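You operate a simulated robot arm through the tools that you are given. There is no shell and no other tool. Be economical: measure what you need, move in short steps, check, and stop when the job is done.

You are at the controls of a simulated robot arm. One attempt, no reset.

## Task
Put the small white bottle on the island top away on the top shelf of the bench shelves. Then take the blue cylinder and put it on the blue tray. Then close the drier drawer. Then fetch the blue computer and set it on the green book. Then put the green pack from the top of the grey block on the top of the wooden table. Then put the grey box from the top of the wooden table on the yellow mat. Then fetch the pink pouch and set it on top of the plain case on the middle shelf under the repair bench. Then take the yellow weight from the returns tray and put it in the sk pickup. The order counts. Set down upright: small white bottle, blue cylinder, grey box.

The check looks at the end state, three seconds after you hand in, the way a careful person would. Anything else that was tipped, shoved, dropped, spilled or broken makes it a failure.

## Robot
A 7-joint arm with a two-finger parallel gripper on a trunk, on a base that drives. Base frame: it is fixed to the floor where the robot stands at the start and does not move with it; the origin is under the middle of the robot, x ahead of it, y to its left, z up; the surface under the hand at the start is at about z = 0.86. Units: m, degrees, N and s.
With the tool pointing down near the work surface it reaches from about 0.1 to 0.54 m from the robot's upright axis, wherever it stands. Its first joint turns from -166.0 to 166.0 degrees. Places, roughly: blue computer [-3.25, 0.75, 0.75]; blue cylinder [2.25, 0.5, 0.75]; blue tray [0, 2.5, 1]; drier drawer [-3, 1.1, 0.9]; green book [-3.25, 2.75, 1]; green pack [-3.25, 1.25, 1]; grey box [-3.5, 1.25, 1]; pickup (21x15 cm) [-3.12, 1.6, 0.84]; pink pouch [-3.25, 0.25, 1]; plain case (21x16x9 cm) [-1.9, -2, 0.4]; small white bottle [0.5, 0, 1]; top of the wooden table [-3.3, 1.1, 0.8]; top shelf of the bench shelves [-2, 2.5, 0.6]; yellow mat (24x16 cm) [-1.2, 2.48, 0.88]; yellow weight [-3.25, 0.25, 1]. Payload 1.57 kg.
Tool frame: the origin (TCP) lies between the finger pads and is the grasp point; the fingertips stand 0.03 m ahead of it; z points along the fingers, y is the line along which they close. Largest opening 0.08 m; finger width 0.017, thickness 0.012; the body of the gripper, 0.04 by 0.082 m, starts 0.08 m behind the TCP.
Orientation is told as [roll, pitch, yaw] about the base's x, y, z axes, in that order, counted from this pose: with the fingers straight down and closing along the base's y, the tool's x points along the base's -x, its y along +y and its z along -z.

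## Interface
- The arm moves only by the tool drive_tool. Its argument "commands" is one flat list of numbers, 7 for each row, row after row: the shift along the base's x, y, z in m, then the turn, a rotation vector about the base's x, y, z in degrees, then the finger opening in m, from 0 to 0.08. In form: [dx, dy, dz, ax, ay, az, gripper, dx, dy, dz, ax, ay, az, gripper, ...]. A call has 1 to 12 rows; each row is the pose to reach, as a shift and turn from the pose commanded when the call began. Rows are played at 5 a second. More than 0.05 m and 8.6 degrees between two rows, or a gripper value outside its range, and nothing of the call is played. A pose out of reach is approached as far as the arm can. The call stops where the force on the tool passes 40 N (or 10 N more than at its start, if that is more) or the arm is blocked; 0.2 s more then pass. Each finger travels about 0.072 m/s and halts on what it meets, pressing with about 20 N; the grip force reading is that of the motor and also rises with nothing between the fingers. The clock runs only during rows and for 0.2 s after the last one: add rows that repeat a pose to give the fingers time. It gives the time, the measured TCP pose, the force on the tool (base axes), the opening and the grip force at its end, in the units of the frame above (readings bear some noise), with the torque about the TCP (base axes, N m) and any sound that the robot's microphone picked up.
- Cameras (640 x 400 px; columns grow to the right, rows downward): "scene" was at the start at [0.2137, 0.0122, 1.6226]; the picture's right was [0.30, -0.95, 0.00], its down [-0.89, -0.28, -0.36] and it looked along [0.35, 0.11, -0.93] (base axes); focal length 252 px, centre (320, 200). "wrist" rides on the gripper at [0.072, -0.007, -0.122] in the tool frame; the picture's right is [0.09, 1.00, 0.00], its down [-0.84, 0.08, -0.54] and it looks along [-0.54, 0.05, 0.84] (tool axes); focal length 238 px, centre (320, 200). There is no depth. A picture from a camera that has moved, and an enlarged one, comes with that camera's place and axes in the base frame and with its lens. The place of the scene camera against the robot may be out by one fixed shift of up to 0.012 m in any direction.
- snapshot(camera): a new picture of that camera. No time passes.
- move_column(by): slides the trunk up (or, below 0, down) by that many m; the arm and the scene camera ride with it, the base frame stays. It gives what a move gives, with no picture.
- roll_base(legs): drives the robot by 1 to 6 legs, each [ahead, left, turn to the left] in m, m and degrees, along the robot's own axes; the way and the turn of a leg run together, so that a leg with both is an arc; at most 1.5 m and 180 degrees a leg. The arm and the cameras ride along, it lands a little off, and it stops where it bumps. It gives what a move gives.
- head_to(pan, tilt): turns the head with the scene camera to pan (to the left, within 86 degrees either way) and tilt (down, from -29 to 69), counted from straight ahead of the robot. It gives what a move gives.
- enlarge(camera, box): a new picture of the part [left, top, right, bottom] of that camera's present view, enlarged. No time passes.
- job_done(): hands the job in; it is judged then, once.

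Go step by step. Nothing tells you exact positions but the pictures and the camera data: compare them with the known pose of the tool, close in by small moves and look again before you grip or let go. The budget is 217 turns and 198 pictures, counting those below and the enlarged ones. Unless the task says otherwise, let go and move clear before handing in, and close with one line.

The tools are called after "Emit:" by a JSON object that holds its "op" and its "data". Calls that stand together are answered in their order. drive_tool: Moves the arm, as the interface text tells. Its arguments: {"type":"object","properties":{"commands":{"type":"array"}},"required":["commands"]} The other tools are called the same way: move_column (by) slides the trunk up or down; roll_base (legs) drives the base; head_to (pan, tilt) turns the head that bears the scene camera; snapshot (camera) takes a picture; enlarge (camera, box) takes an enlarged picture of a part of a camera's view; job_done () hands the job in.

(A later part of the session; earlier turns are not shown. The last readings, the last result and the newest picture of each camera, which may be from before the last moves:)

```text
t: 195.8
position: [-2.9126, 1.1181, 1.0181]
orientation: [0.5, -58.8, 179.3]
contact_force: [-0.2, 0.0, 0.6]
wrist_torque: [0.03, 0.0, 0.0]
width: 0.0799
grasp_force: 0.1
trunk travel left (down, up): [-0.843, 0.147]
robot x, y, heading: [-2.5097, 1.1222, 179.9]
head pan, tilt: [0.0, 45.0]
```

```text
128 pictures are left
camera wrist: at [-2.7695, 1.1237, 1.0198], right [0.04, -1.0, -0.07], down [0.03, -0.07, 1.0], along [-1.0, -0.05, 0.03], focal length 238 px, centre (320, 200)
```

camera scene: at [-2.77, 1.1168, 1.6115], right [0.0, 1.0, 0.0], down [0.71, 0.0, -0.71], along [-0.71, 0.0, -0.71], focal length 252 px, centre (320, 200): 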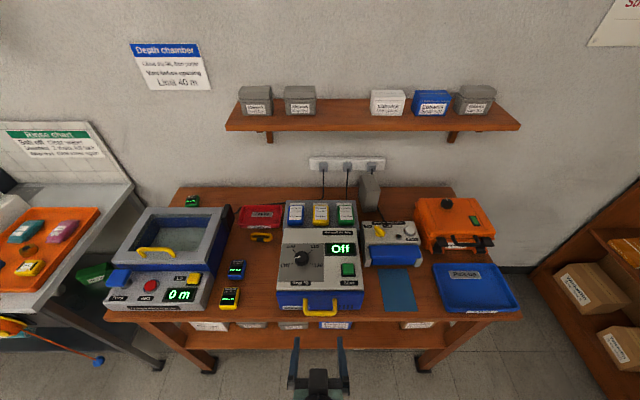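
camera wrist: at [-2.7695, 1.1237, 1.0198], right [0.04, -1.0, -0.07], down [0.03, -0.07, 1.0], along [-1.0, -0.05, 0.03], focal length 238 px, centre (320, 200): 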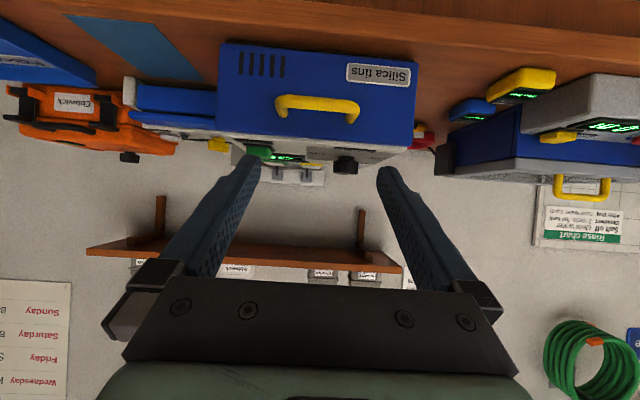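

The drawer face is flush with the body now. I'll set a 45° tilt and move over to the blue computer.

Emit:
{"op": "drive_tool", "data": {"commands": [0, 0, 0.03, 0, -7, 0, 0.08, 0, 0, 0.05, 0, -14, 0, 0.08, 0, 0, 0.05, 0, -14, 0, 0.08]}}

Emit:
{"op": "roll_base", "data": {"legs": [[0, 0.27, 0], [0.17, 0, 0]]}}

Emit:
{"op": "snapshot", "data": {"camera": "wrist"}}

Emit:
{"op": "enlarge", "data": {"camera": "scene", "box": [220, 180, 420, 380]}}

```text
t: 196.6
position: [-2.911, 1.118, 1.0703]
orientation: [0.4, -44.9, 179.4]
contact_force: [-0.4, 1.0, -0.3]
wrist_torque: [0.02, 0.01, -0.02]
width: 0.08
grasp_force: 0.0
trunk travel left (down, up): [-0.843, 0.147]
robot x, y, heading: [-2.5083, 1.1198, 179.7]
head pan, tilt: [0.0, 45.0]
```

```text
t: 199.5
position: [-3.0824, 0.8503, 1.0697]
orientation: [0.3, -44.8, 179.3]
contact_force: [0.3, 0.8, 0.2]
wrist_torque: [-0.01, -0.04, -0.03]
width: 0.0798
grasp_force: 0.0
trunk travel left (down, up): [-0.843, 0.147]
robot x, y, heading: [-2.6796, 0.8536, 179.7]
head pan, tilt: [0.0, 45.0]
```

```text
127 pictures are left
camera wrist: at [-2.9445, 0.8545, 1.1042], right [0.06, -1.0, -0.06], down [-0.21, -0.07, 0.97], along [-0.98, -0.05, -0.21], focal length 238 px, centre (320, 200)
```

wrist: 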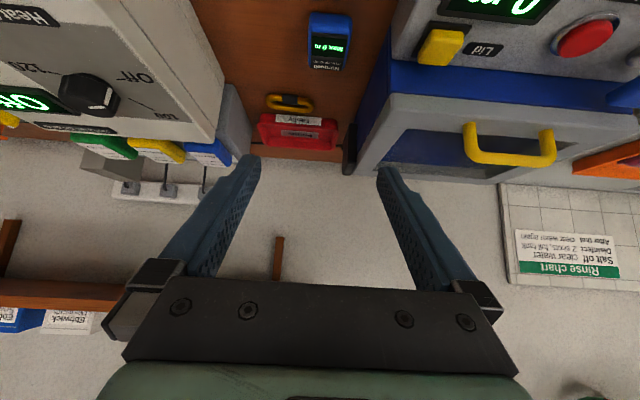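

```text
2.00 times, centred on (320, 280) of scene
camera zoom: at [-2.9404, 0.8482, 1.6115], right [0.0, 1.0, 0.0], down [0.71, 0.0, -0.71], along [-0.71, 0.0, -0.71], focal length 504 px, centre (320, 40)
```

zoom: 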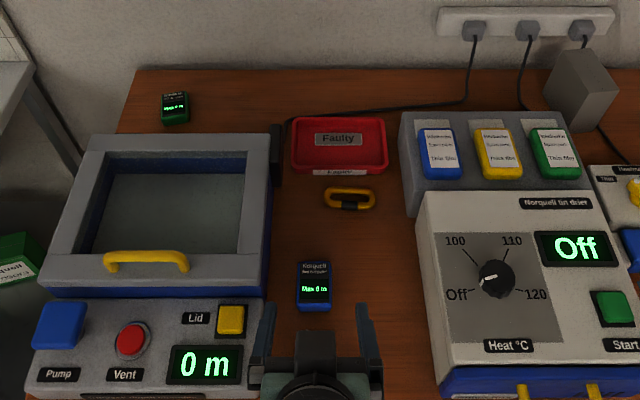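

Emit:
{"op": "drive_tool", "data": {"commands": [-0.035, -0.003, -0.03, 0, 0, 0, 0.08, -0.07, -0.006, -0.06, 0, 0, 0, 0.08, -0.1, -0.008, -0.09, 0, 0, 0, 0.08, -0.11, -0.008, -0.13, 0, 0, 0, 0.08, -0.11, -0.008, -0.17, 0, 0, 0, 0.08]}}

Emit:
{"op": "snapshot", "data": {"camera": "wrist"}}

Emit:
{"op": "enlarge", "data": {"camera": "scene", "box": [260, 260, 380, 360]}}

```text
t: 200.7
position: [-3.1932, 0.8413, 0.8986]
orientation: [0.3, -45.0, 179.4]
contact_force: [0.0, 0.3, 0.2]
wrist_torque: [0.02, 0.05, -0.03]
width: 0.0802
grasp_force: 0.1
trunk travel left (down, up): [-0.843, 0.147]
robot x, y, heading: [-2.6767, 0.852, 179.9]
head pan, tilt: [0.0, 45.0]
```

```text
125 pictures are left
camera wrist: at [-3.0554, 0.8468, 0.933], right [0.06, -1.0, -0.06], down [-0.21, -0.07, 0.98], along [-0.98, -0.04, -0.21], focal length 238 px, centre (320, 200)
```

wrist: 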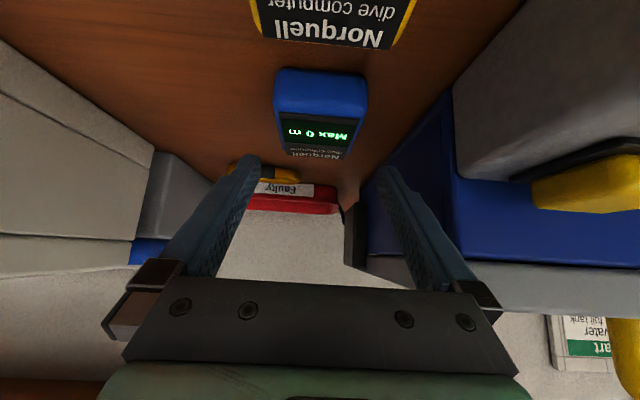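

```text
4.00 times, centred on (320, 310) of scene
camera zoom: at [-2.9407, 0.8483, 1.6115], right [0.0, 1.0, 0.0], down [0.71, 0.0, -0.71], along [-0.71, 0.0, -0.71], focal length 1007 px, centre (320, -240)
```

zoom: 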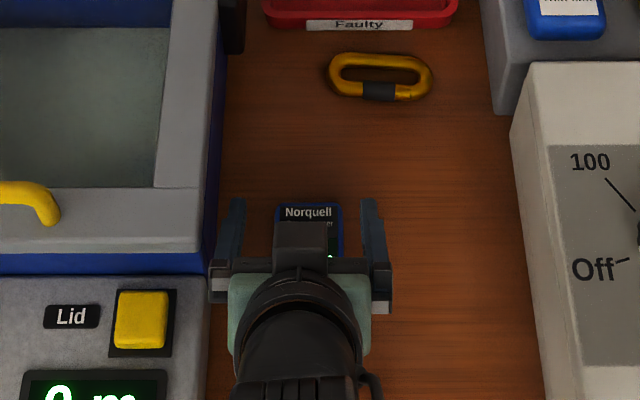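

Emit:
{"op": "drive_tool", "data": {"commands": [0, 0.003, -0.015, 0, 0, 0, 0.08, 0, 0.003, -0.03, 0, 0, 0, 0.08, 0, 0.003, -0.036, 0, 0, 0, 0.08]}}

Emit:
{"op": "snapshot", "data": {"camera": "wrist"}}

```text
t: 201.5
position: [-3.193, 0.8453, 0.8672]
orientation: [0.2, -45.4, 179.5]
contact_force: [12.6, -0.2, 21.9]
wrist_torque: [0.93, -0.02, -0.66]
width: 0.0798
grasp_force: 0.1
trunk travel left (down, up): [-0.843, 0.147]
robot x, y, heading: [-2.6812, 0.8478, 179.7]
head pan, tilt: [0.0, 45.0]
```

```text
123 pictures are left
camera wrist: at [-3.0544, 0.8498, 0.9009], right [0.06, -1.0, -0.06], down [-0.2, -0.07, 0.98], along [-0.98, -0.04, -0.2], focal length 238 px, centre (320, 200)
```

wrist: 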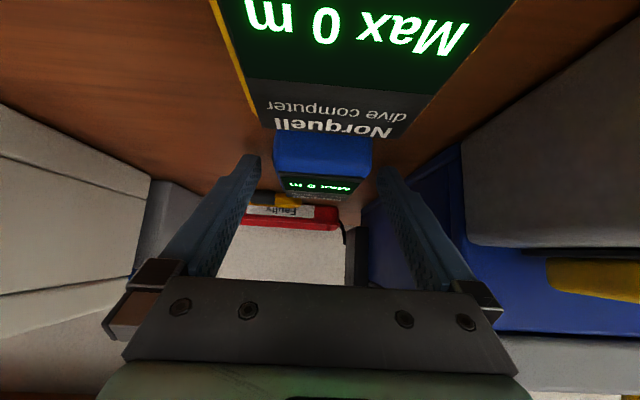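

The fingertips just met the table at z≈0.84 and the computer lies between them. I'll lift 3 mm and close.

Emit:
{"op": "drive_tool", "data": {"commands": [0, 0, 0.005, 0, 0, 0, 0.08, 0, 0, 0.005, 0, 0, 0, 0.065, 0, 0, 0.005, 0, 0, 0, 0.045, 0, 0, 0.005, 0, 0, 0, 0.035, 0, 0, 0.005, 0, 0, 0, 0.035]}}

Emit:
{"op": "snapshot", "data": {"camera": "wrist"}}

```text
t: 202.7
position: [-3.1908, 0.8449, 0.8679]
orientation: [0.4, -44.7, 179.5]
contact_force: [-0.7, 0.5, 0.0]
wrist_torque: [-0.02, -0.02, 0.01]
width: 0.05
grasp_force: 20.1
trunk travel left (down, up): [-0.843, 0.147]
robot x, y, heading: [-2.6758, 0.8537, 179.9]
head pan, tilt: [0.0, 45.0]
```

```text
122 pictures are left
camera wrist: at [-3.0541, 0.8491, 0.9027], right [0.06, -1.0, -0.06], down [-0.21, -0.07, 0.97], along [-0.98, -0.05, -0.21], focal length 238 px, centre (320, 200)
```

wrist: 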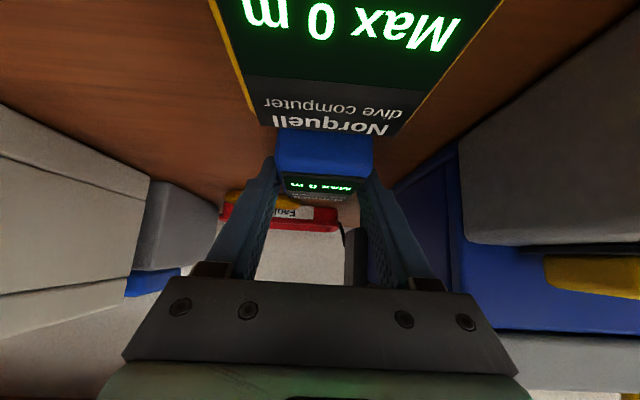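

Emit:
{"op": "drive_tool", "data": {"commands": [0, 0, 0.03, 0, 0, 0, 0.035, 0, 0, 0.07, 0, 0, 0, 0.035, 0, 0, 0.11, 0, 0, 0, 0.035, 0.04, 0, 0.15, 0, 0, 0, 0.035, 0.08, 0, 0.18, 0, 0, 0, 0.035]}}

Emit:
{"op": "roll_base", "data": {"legs": [[-0.5, 0, 0], [0, 0, -60], [0, 0, -30], [0.55, 0, 0]]}}

Emit:
{"op": "head_to", "data": {"pan": 35, "tilt": 30}}

Emit:
{"op": "snapshot", "data": {"camera": "scene"}}

Emit:
{"op": "snapshot", "data": {"camera": "wrist"}}

```text
refused: row 4 steps farther than a row can; nothing moved
```

```text
t: 212.6
position: [-2.203, 1.9131, 0.8682]
orientation: [0.3, -44.9, 90.4]
contact_force: [0.0, -0.2, 0.1]
wrist_torque: [-0.02, -0.01, 0.01]
width: 0.0496
grasp_force: 20.0
trunk travel left (down, up): [-0.843, 0.147]
robot x, y, heading: [-2.186, 1.4025, 90.8]
head pan, tilt: [0.0, 45.0]
```

```text
t: 213.6
position: [-2.2023, 1.9139, 0.8682]
orientation: [0.3, -44.9, 90.4]
contact_force: [0.3, -0.3, -0.2]
wrist_torque: [-0.02, 0.0, 0.0]
width: 0.0495
grasp_force: 20.4
trunk travel left (down, up): [-0.843, 0.147]
robot x, y, heading: [-2.1868, 1.3994, 90.8]
head pan, tilt: [35.0, 30.0]
```

```text
121 pictures are left
camera scene: at [-2.2509, 1.64, 1.6341], right [0.81, 0.58, 0.0], down [0.29, -0.41, -0.87], along [-0.51, 0.7, -0.5], focal length 252 px, centre (320, 200)
```

scene: 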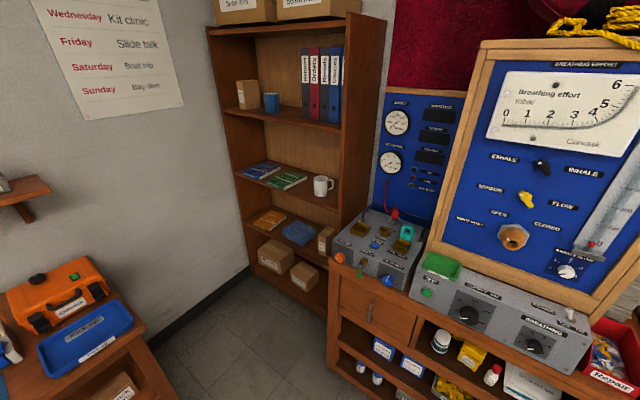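

```text
120 pictures are left
camera wrist: at [-2.1936, 1.7756, 0.9029], right [-1.0, -0.08, -0.06], down [-0.08, 0.21, 0.97], along [-0.06, 0.97, -0.21], focal length 238 px, centre (320, 200)
```

wrist: 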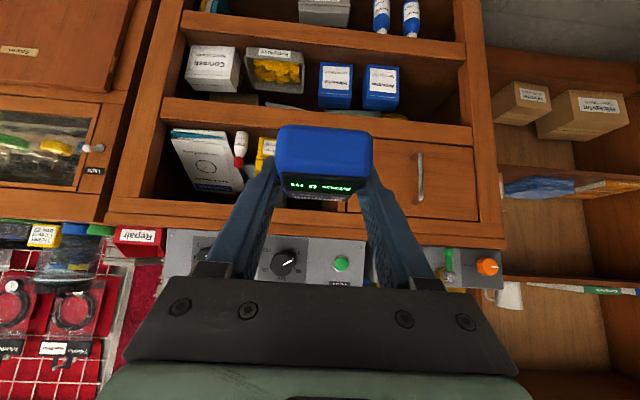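

The lift was refused but the base still moved, so the computer was dragged back at table height. I need to check whether the yellow computer was disturbed.

Emit:
{"op": "head_to", "data": {"pan": 86, "tilt": 35}}

Emit:
{"op": "snapshot", "data": {"camera": "scene"}}

Emit:
{"op": "enlarge", "data": {"camera": "scene", "box": [60, 160, 340, 360]}}

```text
t: 214.8
position: [-2.2025, 1.914, 0.8668]
orientation: [0.3, -44.9, 90.4]
contact_force: [0.7, -0.5, -0.3]
wrist_torque: [0.0, 0.01, -0.01]
width: 0.0498
grasp_force: 20.1
trunk travel left (down, up): [-0.843, 0.147]
robot x, y, heading: [-2.187, 1.4016, 90.8]
head pan, tilt: [85.9, 35.0]
```

```text
119 pictures are left
camera scene: at [-2.286, 1.5716, 1.6263], right [0.06, 1.0, 0.0], down [0.57, -0.03, -0.82], along [-0.82, 0.05, -0.57], focal length 252 px, centre (320, 200)
```

scene: 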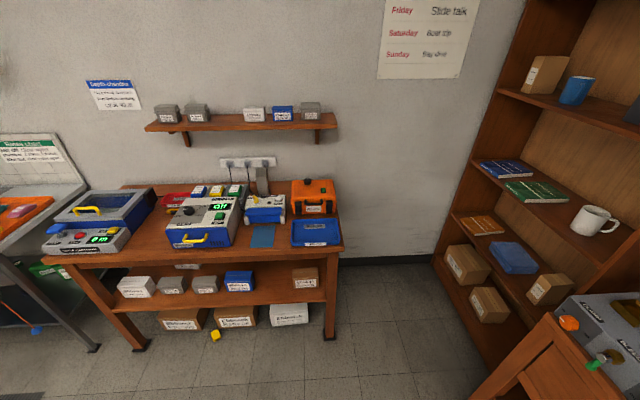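

```text
2.00 times, centred on (200, 260) of scene
camera zoom: at [-2.286, 1.5716, 1.6263], right [0.06, 1.0, 0.0], down [0.57, -0.03, -0.82], along [-0.82, 0.05, -0.57], focal length 504 px, centre (560, 80)
```

zoom: 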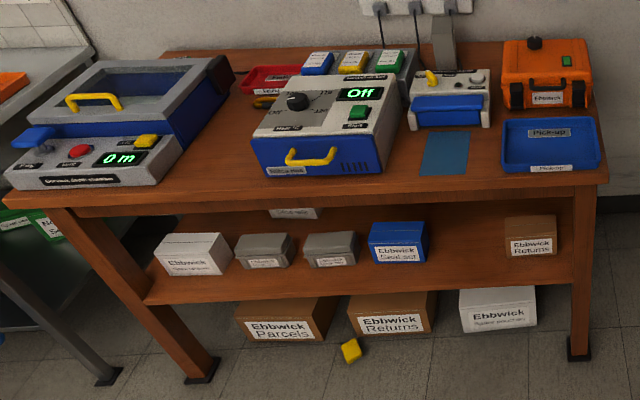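

The drag knocked the yellow computer to the floor in front of the table. I'll put it back where it stood, but first I'll place the blue one I'm holding, raising it before I drive.

Emit:
{"op": "move_column", "data": {"by": 0.14}}

Emit:
{"op": "drive_tool", "data": {"commands": [0, 0, 0.04, 0, 0, 0, 0.035, 0, 0, 0.08, 0, 0, 0, 0.035, 0, 0, 0.12, 0, 0, 0, 0.035]}}

```text
t: 216.4
position: [-2.2026, 1.9138, 1.0083]
orientation: [0.3, -44.9, 90.4]
contact_force: [0.4, 0.0, -1.9]
wrist_torque: [-0.01, 0.0, -0.03]
width: 0.0495
grasp_force: 19.7
trunk travel left (down, up): [-0.983, 0.007]
robot x, y, heading: [-2.1907, 1.4007, 90.9]
head pan, tilt: [85.9, 35.0]
```

```text
t: 217.2
position: [-2.2031, 1.914, 1.1276]
orientation: [0.4, -44.9, 90.5]
contact_force: [-0.5, 0.6, -1.2]
wrist_torque: [-0.01, 0.01, -0.03]
width: 0.0495
grasp_force: 19.8
trunk travel left (down, up): [-0.983, 0.007]
robot x, y, heading: [-2.1839, 1.3979, 90.9]
head pan, tilt: [85.9, 35.0]
```

I'll pull the arm in, then go through the gap between the table corner and the bench in two legs.

Emit:
{"op": "drive_tool", "data": {"commands": [0, -0.04, 0, 0, 0, 0, 0.035, 0, -0.08, 0, 0, 0, 0, 0.035, 0, -0.12, 0, 0, 0, 0, 0.035, 0, -0.15, 0, 0, 0, 0, 0.035]}}

Emit:
{"op": "roll_base", "data": {"legs": [[0.35, 0.4, 0], [0.23, 0.26, 0]]}}

Emit:
{"op": "head_to", "data": {"pan": 20, "tilt": 35}}

Emit:
{"op": "snapshot", "data": {"camera": "scene"}}

Emit:
{"op": "snapshot", "data": {"camera": "wrist"}}

```text
t: 218.2
position: [-2.2014, 1.7627, 1.1284]
orientation: [0.3, -45.1, 90.4]
contact_force: [0.5, -0.1, -0.5]
wrist_torque: [0.0, -0.04, 0.03]
width: 0.0494
grasp_force: 20.1
trunk travel left (down, up): [-0.983, 0.007]
robot x, y, heading: [-2.1831, 1.404, 90.6]
head pan, tilt: [85.9, 35.0]
```

```text
t: 223.2
position: [-2.8665, 2.3354, 1.1285]
orientation: [0.4, -45.0, 90.2]
contact_force: [-0.5, 0.5, -1.0]
wrist_torque: [0.0, 0.02, -0.02]
width: 0.0498
grasp_force: 20.3
trunk travel left (down, up): [-0.983, 0.007]
robot x, y, heading: [-2.8514, 1.9725, 90.7]
head pan, tilt: [85.9, 35.0]
```

```text
t: 224.5
position: [-2.8663, 2.3354, 1.1288]
orientation: [0.3, -44.9, 90.1]
contact_force: [-0.1, -0.1, -1.1]
wrist_torque: [-0.03, -0.01, 0.03]
width: 0.0499
grasp_force: 20.4
trunk travel left (down, up): [-0.983, 0.007]
robot x, y, heading: [-2.8497, 1.9683, 90.4]
head pan, tilt: [20.0, 35.0]
```

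```text
117 pictures are left
camera scene: at [-2.8952, 2.2199, 1.7663], right [0.94, 0.35, 0.0], down [0.2, -0.54, -0.82], along [-0.29, 0.77, -0.57], focal length 252 px, centre (320, 200)
```

scene: 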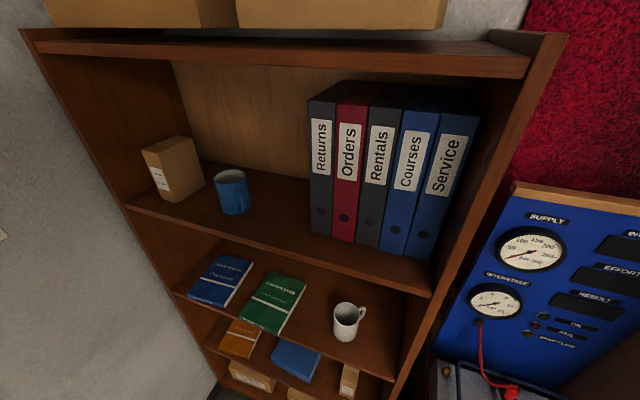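

```text
116 pictures are left
camera wrist: at [-2.8585, 2.1976, 1.1626], right [-1.0, -0.07, -0.06], down [-0.08, 0.21, 0.97], along [-0.06, 0.98, -0.21], focal length 238 px, centre (320, 200)
```

wrist: 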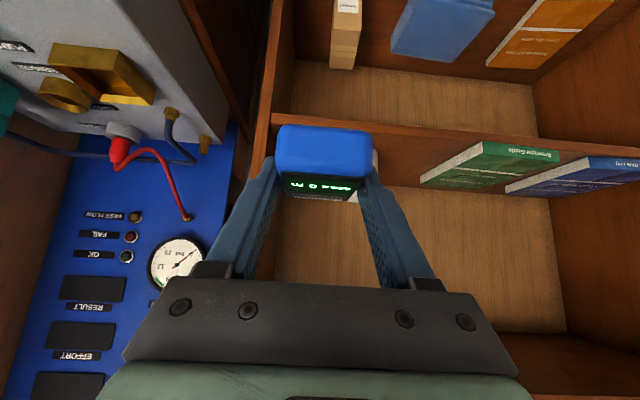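

The book's centre is at about (−3.24, 2.648) with its top at z 0.961. I'll slide over in front of it.

Emit:
{"op": "roll_base", "data": {"legs": [[0.0, 0.2, 0], [0.14, 0.175, 0]]}}

Emit:
{"op": "head_to", "data": {"pan": 0, "tilt": 50}}

Emit:
{"op": "snapshot", "data": {"camera": "scene"}}

Emit:
{"op": "snapshot", "data": {"camera": "wrist"}}

```text
t: 227.4
position: [-3.2412, 2.4712, 1.1274]
orientation: [0.3, -44.9, 90.4]
contact_force: [0.5, 0.3, -0.6]
wrist_torque: [0.02, -0.03, 0.01]
width: 0.0498
grasp_force: 20.0
trunk travel left (down, up): [-0.983, 0.007]
robot x, y, heading: [-3.2268, 2.1131, 90.7]
head pan, tilt: [20.0, 35.0]
```

```text
t: 228.2
position: [-3.2413, 2.4711, 1.1273]
orientation: [0.3, -44.8, 90.4]
contact_force: [0.8, -0.3, -0.4]
wrist_torque: [-0.05, -0.01, -0.01]
width: 0.0493
grasp_force: 20.1
trunk travel left (down, up): [-0.983, 0.007]
robot x, y, heading: [-3.2265, 2.1089, 90.7]
head pan, tilt: [0.0, 50.0]
```

```text
115 pictures are left
camera scene: at [-3.2395, 2.3505, 1.7446], right [1.0, 0.02, 0.0], down [0.01, -0.77, -0.64], along [-0.01, 0.64, -0.77], focal length 252 px, centre (320, 200)
```

scene: 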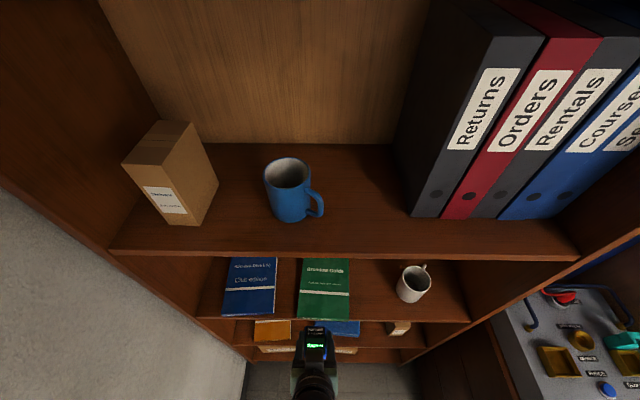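

```text
114 pictures are left
camera wrist: at [-3.2328, 2.3335, 1.1626], right [-1.0, -0.08, -0.06], down [-0.08, 0.21, 0.97], along [-0.06, 0.97, -0.21], focal length 238 px, centre (320, 200)
```

wrist: 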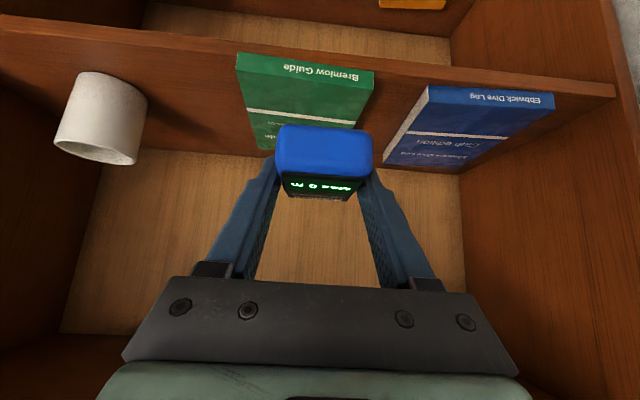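

Emit:
{"op": "drive_tool", "data": {"commands": [0.008, 0.03, -0.03, 0, 0, 0, 0.035, 0.016, 0.06, -0.06, 0, 0, 0, 0.035, 0.016, 0.1, -0.08, 0, 0, 0, 0.035, 0.016, 0.14, -0.09, 0, 0, 0, 0.035, 0.016, 0.16, -0.1, 0, 0, 0, 0.035]}}

Emit:
{"op": "snapshot", "data": {"camera": "wrist"}}

```text
t: 229.4
position: [-3.2246, 2.632, 1.0283]
orientation: [0.4, -44.8, 90.4]
contact_force: [0.0, -0.3, -0.1]
wrist_torque: [-0.02, 0.0, 0.05]
width: 0.0499
grasp_force: 20.1
trunk travel left (down, up): [-0.983, 0.007]
robot x, y, heading: [-3.2213, 2.1051, 90.9]
head pan, tilt: [0.0, 50.0]
```

```text
113 pictures are left
camera wrist: at [-3.2161, 2.4939, 1.0621], right [-1.0, -0.08, -0.06], down [-0.08, 0.21, 0.97], along [-0.06, 0.97, -0.21], focal length 238 px, centre (320, 200)
```

wrist: 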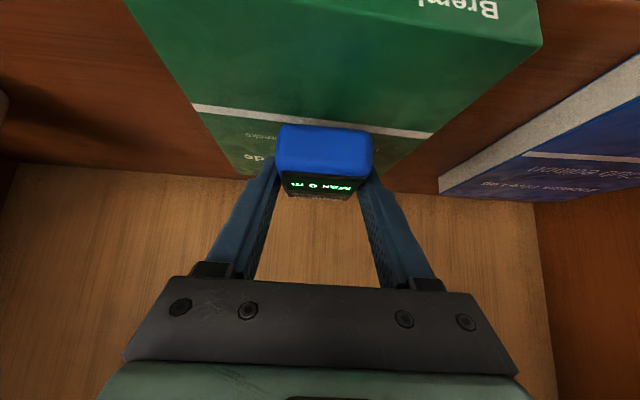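

Emit:
{"op": "drive_tool", "data": {"commands": [0, 0, -0.012, 0, 0, 0, 0.035, 0, 0, -0.024, 0, 0, 0, 0.035, 0, 0, -0.03, 0, 0, 0, 0.035]}}

Emit:
{"op": "snapshot", "data": {"camera": "wrist"}}

```text
t: 230.3
position: [-3.2252, 2.6429, 1.011]
orientation: [0.2, -47.1, 90.6]
contact_force: [-0.4, -10.0, 20.5]
wrist_torque: [0.18, -0.65, -0.27]
width: 0.0497
grasp_force: 20.2
trunk travel left (down, up): [-0.983, 0.007]
robot x, y, heading: [-3.227, 2.1067, 90.9]
head pan, tilt: [0.0, 50.0]
stopped in row 3: the force on the tool passed its limit at 42 N (the readings are from after the stop); the commanded pose is now the measured one
```

```text
112 pictures are left
camera wrist: at [-3.2161, 2.5041, 1.0406], right [-0.99, -0.08, -0.07], down [-0.08, 0.17, 0.98], along [-0.06, 0.98, -0.18], focal length 238 px, centre (320, 200)
```

wrist: 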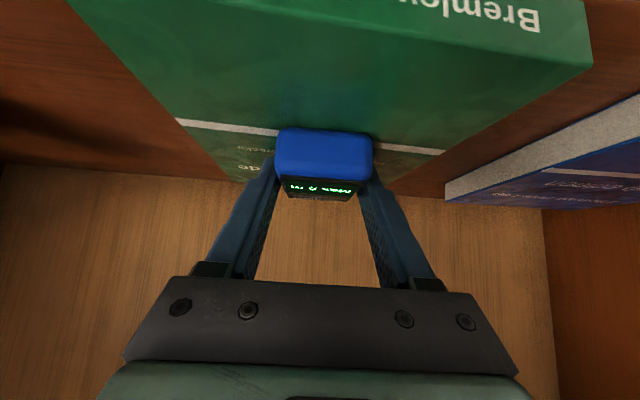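

The fingertips met the book with the computer resting on it. I'll ease up a little, check, then release.

Emit:
{"op": "drive_tool", "data": {"commands": [0, 0, 0.003, -2, 0, 0, 0.035, 0, 0, 0.003, -2, 0, 0, 0.035]}}

Emit:
{"op": "snapshot", "data": {"camera": "wrist"}}

```text
t: 230.9
position: [-3.2258, 2.641, 1.0117]
orientation: [0.2, -44.7, 90.5]
contact_force: [0.1, 2.6, 9.0]
wrist_torque: [0.35, -0.21, 0.11]
width: 0.0496
grasp_force: 20.1
trunk travel left (down, up): [-0.983, 0.007]
robot x, y, heading: [-3.2262, 2.1073, 90.8]
head pan, tilt: [0.0, 50.0]
```

```text
111 pictures are left
camera wrist: at [-3.2164, 2.5028, 1.0471], right [-1.0, -0.08, -0.06], down [-0.08, 0.21, 0.97], along [-0.06, 0.97, -0.22], focal length 238 px, centre (320, 200)
```

wrist: 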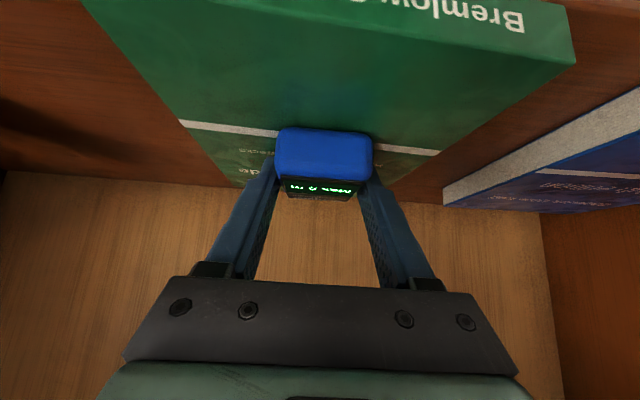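

Emit:
{"op": "drive_tool", "data": {"commands": [0, 0, 0.002, 0, 0, 0, 0.055, 0, 0, 0.002, 0, 0, 0, 0.065, 0, 0, 0.004, 0, 0, 0, 0.075]}}

Emit:
{"op": "snapshot", "data": {"camera": "wrist"}}

```text
t: 231.7
position: [-3.2247, 2.6374, 1.0115]
orientation: [0.1, -44.1, 90.4]
contact_force: [0.0, 0.1, -1.4]
wrist_torque: [0.0, -0.03, 0.0]
width: 0.0751
grasp_force: 0.1
trunk travel left (down, up): [-0.983, 0.007]
robot x, y, heading: [-3.2236, 2.109, 90.5]
head pan, tilt: [0.0, 50.0]
```

```text
110 pictures are left
camera wrist: at [-3.2156, 2.5006, 1.0488], right [-1.0, -0.08, -0.06], down [-0.08, 0.22, 0.97], along [-0.06, 0.97, -0.23], focal length 238 px, centre (320, 200)
```

wrist: 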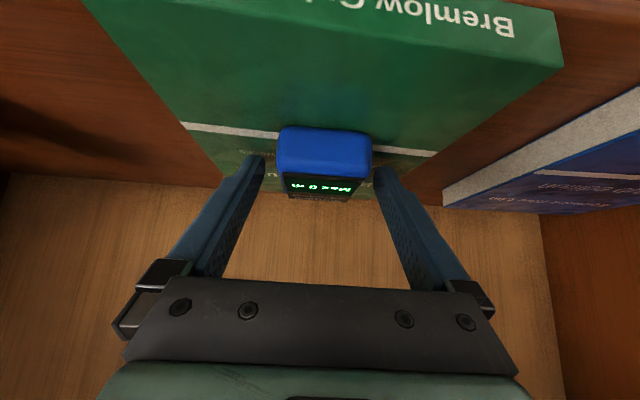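

Emit:
{"op": "drive_tool", "data": {"commands": [0, -0.03, 0.01, 0, 0, 0, 0.08, 0, -0.06, 0.02, 0, 0, 0, 0.08, 0, -0.1, 0.03, 0, 0, 0, 0.08, 0, -0.14, 0.04, 0, 0, 0, 0.08, 0, -0.18, 0.05, 0, 0, 0, 0.08, 0, -0.22, 0.05, 0, 0, 0, 0.08]}}

Emit:
{"op": "snapshot", "data": {"camera": "wrist"}}

```text
t: 233.1
position: [-3.225, 2.4186, 1.0641]
orientation: [0.2, -44.5, 90.6]
contact_force: [-0.5, -0.7, -0.4]
wrist_torque: [0.0, 0.01, 0.03]
width: 0.08
grasp_force: 0.0
trunk travel left (down, up): [-0.983, 0.007]
robot x, y, heading: [-3.2253, 2.1068, 90.7]
head pan, tilt: [0.0, 50.0]
```

```text
109 pictures are left
camera wrist: at [-3.2164, 2.2807, 1.0994], right [-1.0, -0.08, -0.06], down [-0.08, 0.22, 0.97], along [-0.06, 0.97, -0.22], focal length 238 px, centre (320, 200)
```

wrist: 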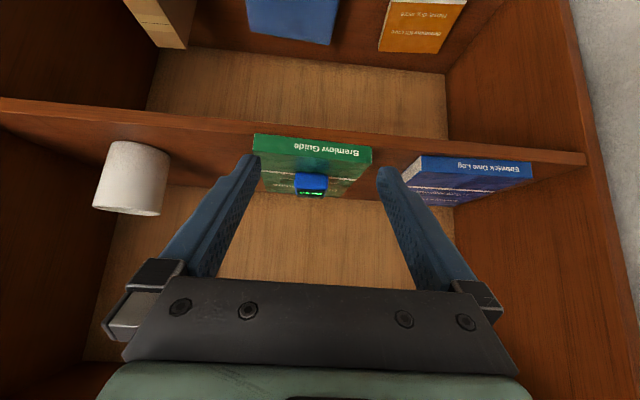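

The computer is on the green book. Now I'll back out of the gap and recover the yellow computer from the floor in front of the table.

Emit:
{"op": "roll_base", "data": {"legs": [[-0.14, -0.175, 0], [0, -0.2, 0], [-0.23, -0.26, 0], [-0.35, -0.4, 0], [0, 0, 89], [0, 0.42, 0]]}}

Emit:
{"op": "head_to", "data": {"pan": 0, "tilt": 45}}

Emit:
{"op": "snapshot", "data": {"camera": "scene"}}

```text
t: 246.5
position: [-2.4917, 0.9911, 1.0639]
orientation: [0.2, -44.4, -180.0]
contact_force: [0.5, 0.2, -0.2]
wrist_torque: [0.0, -0.03, 0.01]
width: 0.08
grasp_force: 0.0
trunk travel left (down, up): [-0.983, 0.007]
robot x, y, heading: [-2.1769, 0.9874, -179.7]
head pan, tilt: [0.0, 50.0]
```

```text
t: 247.1
position: [-2.4919, 0.9896, 1.0626]
orientation: [0.2, -44.4, -179.9]
contact_force: [-0.2, 0.6, 0.4]
wrist_torque: [0.02, -0.02, -0.04]
width: 0.08
grasp_force: 0.2
trunk travel left (down, up): [-0.983, 0.007]
robot x, y, heading: [-2.1781, 0.9905, -179.8]
head pan, tilt: [0.0, 45.0]
```

```text
108 pictures are left
camera scene: at [-2.4406, 0.9802, 1.7515], right [-0.01, 1.0, 0.0], down [0.71, 0.0, -0.71], along [-0.71, 0.0, -0.71], focal length 252 px, centre (320, 200)
```

scene: 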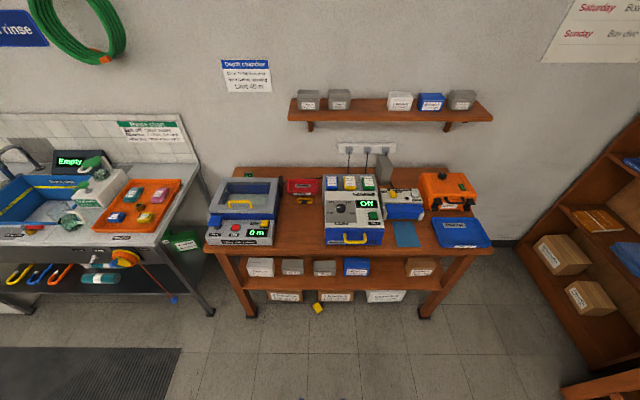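

Emit:
{"op": "move_column", "data": {"by": -0.75}}

Emit:
{"op": "snapshot", "data": {"camera": "wrist"}}

Emit:
{"op": "enlarge", "data": {"camera": "scene", "box": [220, 200, 420, 320]}}

```text
refused: -0.75 is not a number from -0.4 to 0.4
```

```text
107 pictures are left
camera wrist: at [-2.354, 0.9963, 1.0989], right [0.07, -1.0, -0.06], down [-0.22, -0.08, 0.97], along [-0.97, -0.05, -0.22], focal length 238 px, centre (320, 200)
```

wrist: 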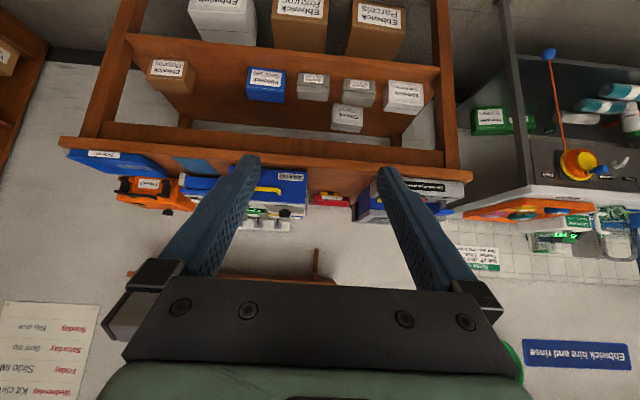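

```text
3.20 times, centred on (320, 260) of scene
camera zoom: at [-2.4406, 0.9802, 1.7515], right [-0.01, 1.0, 0.0], down [0.71, 0.0, -0.71], along [-0.71, 0.0, -0.71], focal length 806 px, centre (320, 8)
```

zoom: 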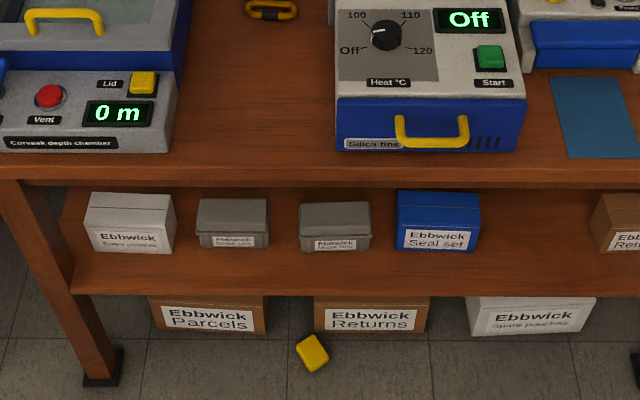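

The yellow computer lies face down on the floor at about (−3.13, 0.965). I'll lower the trunk in two moves and look closer.

Emit:
{"op": "move_column", "data": {"by": -0.4}}

Emit:
{"op": "move_column", "data": {"by": -0.3}}

Emit:
{"op": "head_to", "data": {"pan": 0, "tilt": 50}}

Emit:
{"op": "snapshot", "data": {"camera": "scene"}}

Emit:
{"op": "snapshot", "data": {"camera": "wrist"}}

```text
t: 251.0
position: [-2.4902, 0.9896, 0.6627]
orientation: [0.2, -44.4, -180.1]
contact_force: [0.3, 0.1, 0.3]
wrist_torque: [-0.01, -0.01, 0.04]
width: 0.08
grasp_force: 0.0
trunk travel left (down, up): [-0.583, 0.407]
robot x, y, heading: [-2.1726, 0.9865, -179.8]
head pan, tilt: [0.0, 45.0]
```

```text
t: 254.0
position: [-2.4907, 0.9915, 0.362]
orientation: [0.2, -44.4, -179.9]
contact_force: [0.5, -0.1, -0.8]
wrist_torque: [0.01, -0.01, 0.01]
width: 0.0804
grasp_force: 0.0
trunk travel left (down, up): [-0.283, 0.707]
robot x, y, heading: [-2.1791, 0.9875, -179.8]
head pan, tilt: [0.0, 45.0]
```

```text
t: 254.6
position: [-2.4903, 0.9904, 0.3615]
orientation: [0.2, -44.4, -180.1]
contact_force: [0.2, -0.1, 0.0]
wrist_torque: [-0.02, -0.01, -0.04]
width: 0.08
grasp_force: 0.0
trunk travel left (down, up): [-0.283, 0.707]
robot x, y, heading: [-2.1757, 0.9873, -179.5]
head pan, tilt: [0.0, 50.0]
```

```text
105 pictures are left
camera scene: at [-2.4363, 0.9808, 1.0446], right [-0.01, 1.0, 0.0], down [0.77, 0.0, -0.64], along [-0.64, 0.0, -0.77], focal length 252 px, centre (320, 200)
```

scene: 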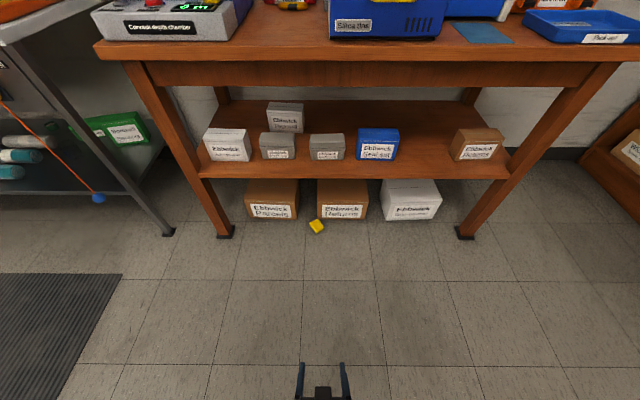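

```text
104 pictures are left
camera wrist: at [-2.354, 0.9966, 0.3989], right [0.07, -1.0, -0.06], down [-0.22, -0.08, 0.97], along [-0.97, -0.05, -0.22], focal length 238 px, centre (320, 200)
```

wrist: 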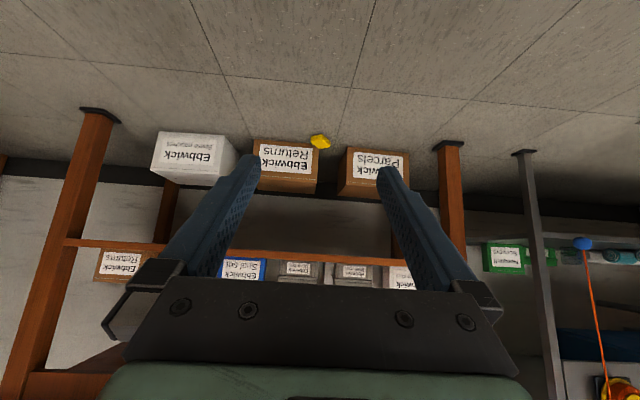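

Emit:
{"op": "roll_base", "data": {"legs": [[0.42, 0.02, 0]]}}

Emit:
{"op": "move_column", "data": {"by": -0.2}}

Emit:
{"op": "snapshot", "data": {"camera": "wrist"}}

Emit:
{"op": "enlarge", "data": {"camera": "scene", "box": [240, 200, 400, 360]}}

```text
t: 257.2
position: [-2.9086, 0.9685, 0.3622]
orientation: [0.2, -44.4, 180.0]
contact_force: [-0.8, 0.2, 0.8]
wrist_torque: [0.01, -0.02, 0.01]
width: 0.0802
grasp_force: 0.0
trunk travel left (down, up): [-0.283, 0.707]
robot x, y, heading: [-2.5994, 0.9607, -179.7]
head pan, tilt: [0.0, 50.0]
```

```text
t: 259.4
position: [-2.9085, 0.9683, 0.1619]
orientation: [0.2, -44.5, 180.1]
contact_force: [0.0, 0.6, 1.0]
wrist_torque: [-0.03, 0.0, 0.0]
width: 0.0802
grasp_force: 0.0
trunk travel left (down, up): [-0.083, 0.907]
robot x, y, heading: [-2.5956, 0.9607, -179.6]
head pan, tilt: [0.0, 50.0]
```

```text
103 pictures are left
camera wrist: at [-2.7714, 0.9746, 0.1989], right [0.07, -1.0, -0.06], down [-0.22, -0.08, 0.97], along [-0.97, -0.05, -0.22], focal length 238 px, centre (320, 200)
```

wrist: 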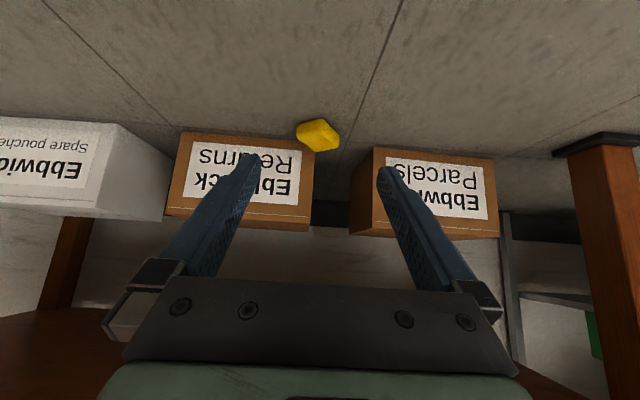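

```text
2.50 times, centred on (320, 280) of scene
camera zoom: at [-2.8537, 0.9588, 0.8446], right [0.0, 1.0, 0.0], down [0.77, 0.0, -0.64], along [-0.64, 0.0, -0.77], focal length 629 px, centre (320, 0)
```

zoom: 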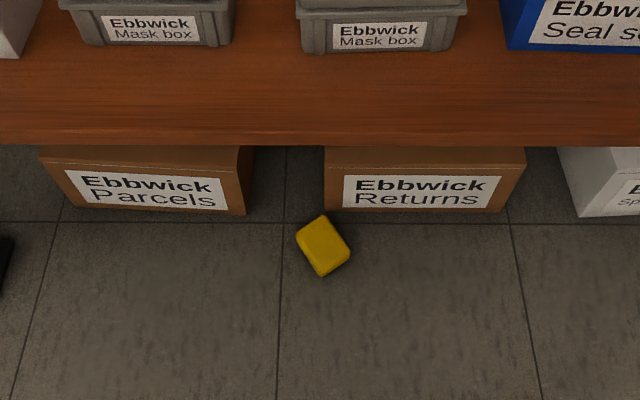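

The computer's long axis is turned about 35°. I'll yaw the hand to match and hover above it.

Emit:
{"op": "drive_tool", "data": {"commands": [-0.03, 0, 0, 0, 0, 8, 0.08, -0.06, 0, 0, 0, 0, 16, 0.08, -0.09, 0, 0, 0, 0, 24, 0.08, -0.12, 0.003, 0, 0, 0, 32, 0.075, -0.16, 0.006, -0.01, 0, 0, 35, 0.07, -0.19, 0.006, -0.03, 0, 0, 35, 0.07, -0.19, 0.006, -0.06, 0, 0, 35, 0.07]}}

Emit:
{"op": "snapshot", "data": {"camera": "wrist"}}

Emit:
{"op": "enlarge", "data": {"camera": "scene", "box": [240, 200, 400, 360]}}

```text
t: 261.0
position: [-3.0984, 0.9738, 0.1022]
orientation: [0.2, -44.5, -145.0]
contact_force: [0.1, 0.3, -0.5]
wrist_torque: [0.0, -0.01, 0.01]
width: 0.07
grasp_force: 0.0
trunk travel left (down, up): [-0.083, 0.907]
robot x, y, heading: [-2.5976, 0.9612, -179.8]
head pan, tilt: [0.0, 50.0]
```

```text
101 pictures are left
camera wrist: at [-2.9905, 1.0577, 0.1386], right [0.63, -0.78, -0.06], down [-0.14, -0.19, 0.97], along [-0.77, -0.6, -0.22], focal length 238 px, centre (320, 200)
```

wrist: 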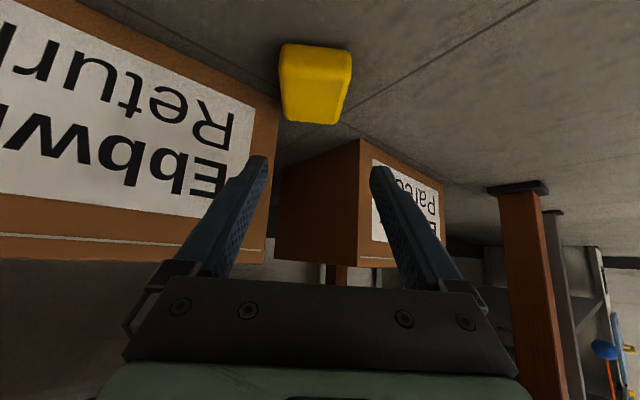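

```text
2.50 times, centred on (320, 280) of scene
camera zoom: at [-2.8537, 0.9588, 0.8447], right [0.0, 1.0, 0.0], down [0.77, 0.0, -0.64], along [-0.64, 0.0, -0.77], focal length 629 px, centre (320, 0)
```

zoom: 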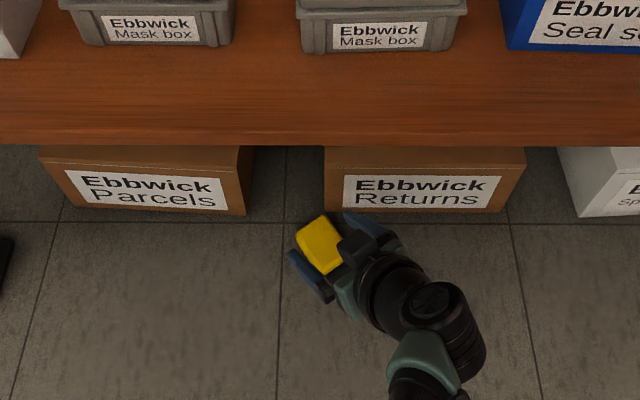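

Emit:
{"op": "drive_tool", "data": {"commands": [-0.004, 0.0, -0.025, 0, 0, 0, 0.072, -0.006, 0.0, -0.05, 0, 0, 0, 0.072, -0.006, 0.0, -0.066, 0, 0, 0, 0.072]}}

Emit:
{"op": "snapshot", "data": {"camera": "wrist"}}

```text
t: 261.8
position: [-3.1055, 0.9744, 0.0468]
orientation: [0.0, -44.3, -144.8]
contact_force: [0.3, -0.3, 0.4]
wrist_torque: [0.03, -0.01, -0.01]
width: 0.0718
grasp_force: 0.1
out of reach, approached as far as the arm can: row 3
trunk travel left (down, up): [-0.083, 0.907]
robot x, y, heading: [-2.5973, 0.9647, -179.6]
head pan, tilt: [0.0, 50.0]
```

```text
99 pictures are left
camera wrist: at [-2.9965, 1.0585, 0.0824], right [0.63, -0.78, -0.07], down [-0.13, -0.19, 0.97], along [-0.77, -0.6, -0.22], focal length 238 px, centre (320, 200)
```

wrist: 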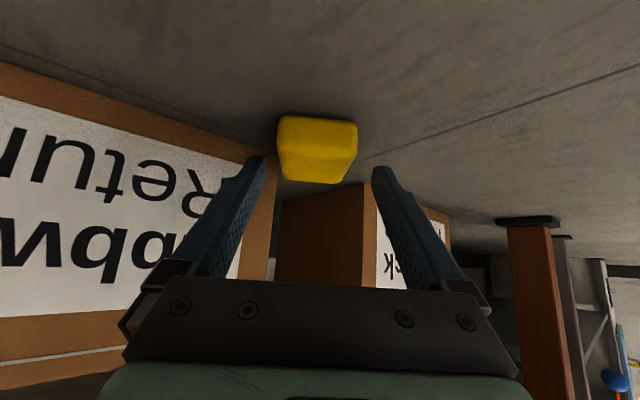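

Arm reach is limited here, so I'll lower the trunk 1.3 cm and close.

Emit:
{"op": "move_column", "data": {"by": -0.012}}

Emit:
{"op": "drive_tool", "data": {"commands": [0, 0, 0, 0, 0, 0, 0.06, 0, 0, 0, 0, 0, 0, 0.045, 0, 0, 0, 0, 0, 0, 0.035, 0, 0, 0, 0, 0, 0, 0.035]}}

Emit:
{"op": "snapshot", "data": {"camera": "wrist"}}

```text
t: 262.4
position: [-3.1053, 0.9744, 0.0336]
orientation: [0.0, -44.3, -145.0]
contact_force: [-0.3, 0.0, -0.6]
wrist_torque: [-0.03, 0.01, -0.04]
width: 0.0721
grasp_force: 0.0
trunk travel left (down, up): [-0.071, 0.919]
robot x, y, heading: [-2.598, 0.9642, -179.9]
head pan, tilt: [0.0, 50.0]
```

```text
t: 263.4
position: [-3.1043, 0.9745, 0.0339]
orientation: [0.1, -44.3, -145.1]
contact_force: [1.0, -0.7, 1.1]
wrist_torque: [0.03, 0.07, -0.06]
width: 0.0496
grasp_force: 19.9
trunk travel left (down, up): [-0.071, 0.919]
robot x, y, heading: [-2.5992, 0.9636, -179.7]
head pan, tilt: [0.0, 50.0]
```

```text
98 pictures are left
camera wrist: at [-2.996, 1.0581, 0.0702], right [0.63, -0.78, -0.06], down [-0.14, -0.19, 0.97], along [-0.77, -0.6, -0.22], focal length 238 px, centre (320, 200)
```

wrist: 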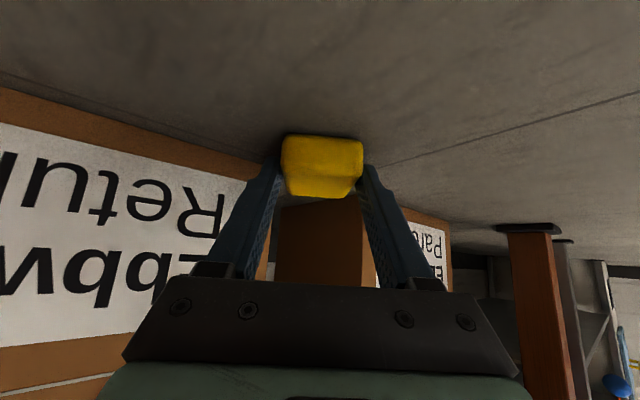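

Emit:
{"op": "move_column", "data": {"by": 0.06}}

Emit:
{"op": "snapshot", "data": {"camera": "wrist"}}

```text
t: 264.4
position: [-3.1044, 0.9742, 0.0941]
orientation: [0.1, -44.3, -145.1]
contact_force: [-0.4, -0.5, -1.4]
wrist_torque: [0.0, -0.03, 0.02]
width: 0.0493
grasp_force: 19.4
trunk travel left (down, up): [-0.131, 0.859]
robot x, y, heading: [-2.5946, 0.9663, -179.6]
head pan, tilt: [0.0, 50.0]
```

```text
97 pictures are left
camera wrist: at [-2.9959, 1.058, 0.1301], right [0.63, -0.78, -0.06], down [-0.14, -0.19, 0.97], along [-0.77, -0.6, -0.22], focal length 238 px, centre (320, 200)
```

wrist: 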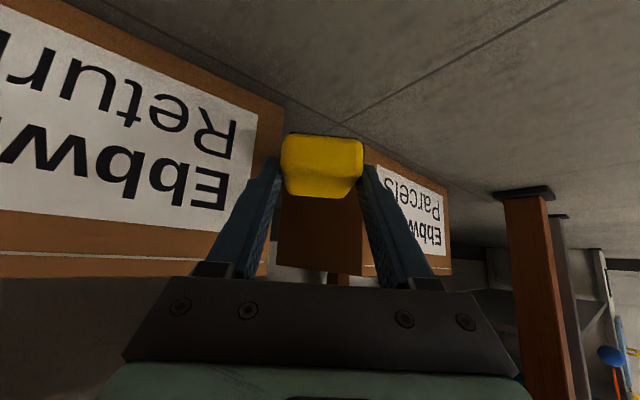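

Emit:
{"op": "roll_base", "data": {"legs": [[-0.4, 0, 0]]}}

Emit:
{"op": "move_column", "data": {"by": 0.4}}

Emit:
{"op": "move_column", "data": {"by": 0.4}}

Emit:
{"op": "drive_tool", "data": {"commands": [0, 0, 0.02, 0, 0, -8, 0.035, 0.0, 0, 0.04, 0, 0, -16, 0.035, 0.02, 0, 0.06, 0, 0, -24, 0.035, 0.04, 0, 0.08, 0, 0, -32, 0.035, 0.06, 0, 0.1, 0, 0, -35, 0.035, 0.06, 0, 0.1, 0, 0, -35, 0.035]}}

```text
t: 266.9
position: [-2.7041, 0.9778, 0.0938]
orientation: [0.1, -44.2, -145.1]
contact_force: [-0.7, -0.2, -1.3]
wrist_torque: [0.01, -0.02, 0.01]
width: 0.0495
grasp_force: 20.2
trunk travel left (down, up): [-0.131, 0.859]
robot x, y, heading: [-2.1947, 0.9652, -179.8]
head pan, tilt: [0.0, 50.0]
```

```text
t: 270.7
position: [-2.7057, 0.9776, 0.4937]
orientation: [0.1, -44.4, -145.1]
contact_force: [-0.4, -0.2, -0.9]
wrist_torque: [-0.01, -0.01, -0.01]
width: 0.0495
grasp_force: 19.7
trunk travel left (down, up): [-0.531, 0.459]
robot x, y, heading: [-2.1947, 0.9669, -179.8]
head pan, tilt: [0.0, 50.0]
```

```text
t: 274.5
position: [-2.7031, 0.9783, 0.8932]
orientation: [0.2, -44.3, -145.1]
contact_force: [-0.8, 0.0, -0.8]
wrist_torque: [0.01, 0.02, -0.02]
width: 0.0493
grasp_force: 20.0
trunk travel left (down, up): [-0.931, 0.059]
robot x, y, heading: [-2.1936, 0.9648, -179.7]
head pan, tilt: [0.0, 50.0]
```

```text
t: 275.9
position: [-2.6424, 0.9775, 0.9931]
orientation: [0.2, -44.3, 179.8]
contact_force: [-0.1, -0.8, -1.9]
wrist_torque: [0.0, -0.04, -0.01]
width: 0.0495
grasp_force: 20.4
trunk travel left (down, up): [-0.931, 0.059]
robot x, y, heading: [-2.1983, 0.9644, -179.7]
head pan, tilt: [0.0, 50.0]
```

Emit:
{"op": "roll_base", "data": {"legs": [[0, 0.13, 0], [0.44, 0, 0]]}}

Emit:
{"op": "snapshot", "data": {"camera": "wrist"}}

Emit:
{"op": "snapshot", "data": {"camera": "scene"}}

```text
t: 279.5
position: [-3.0803, 0.8432, 0.9943]
orientation: [0.1, -44.3, -179.7]
contact_force: [0.2, -0.2, -1.7]
wrist_torque: [0.01, -0.02, -0.03]
width: 0.0495
grasp_force: 20.4
trunk travel left (down, up): [-0.931, 0.059]
robot x, y, heading: [-2.6363, 0.8346, -179.7]
head pan, tilt: [0.0, 50.0]
```

```text
96 pictures are left
camera wrist: at [-2.9441, 0.8497, 1.0298], right [0.07, -1.0, -0.06], down [-0.22, -0.08, 0.97], along [-0.97, -0.05, -0.22], focal length 238 px, centre (320, 200)
```

wrist: 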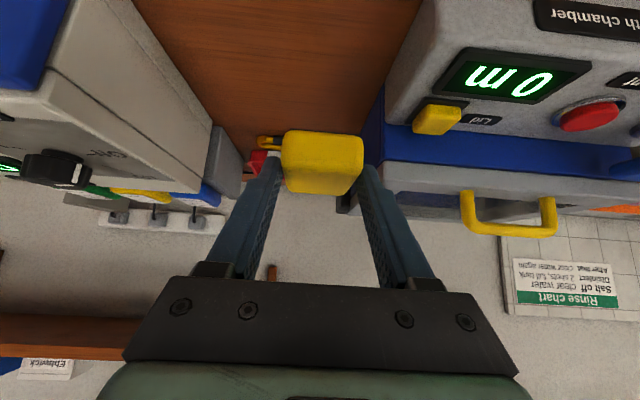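

```text
95 pictures are left
camera scene: at [-2.8909, 0.8273, 1.6926], right [-0.01, 1.0, 0.0], down [0.77, 0.01, -0.64], along [-0.64, 0.0, -0.77], focal length 252 px, centre (320, 200)
```

scene: 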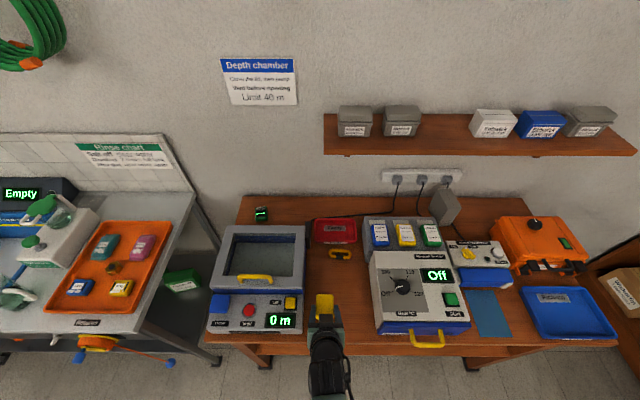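

Emit:
{"op": "drive_tool", "data": {"commands": [-0.02, 0, -0.04, 0, 0, 0, 0.035, -0.03, 0, -0.08, 0, 0, 0, 0.035, -0.03, 0, -0.11, 0, 0, 0, 0.035, -0.03, 0, -0.12, 0, 0, 0, 0.035, -0.03, 0, -0.124, 0, 0, 0, 0.035]}}

```text
t: 280.7
position: [-3.1141, 0.8437, 0.8728]
orientation: [-0.1, -44.7, -179.8]
contact_force: [-0.2, -3.8, 15.7]
wrist_torque: [-0.1, 0.3, 0.01]
width: 0.0492
grasp_force: 19.7
trunk travel left (down, up): [-0.931, 0.059]
robot x, y, heading: [-2.634, 0.831, -179.4]
head pan, tilt: [0.0, 50.0]
```

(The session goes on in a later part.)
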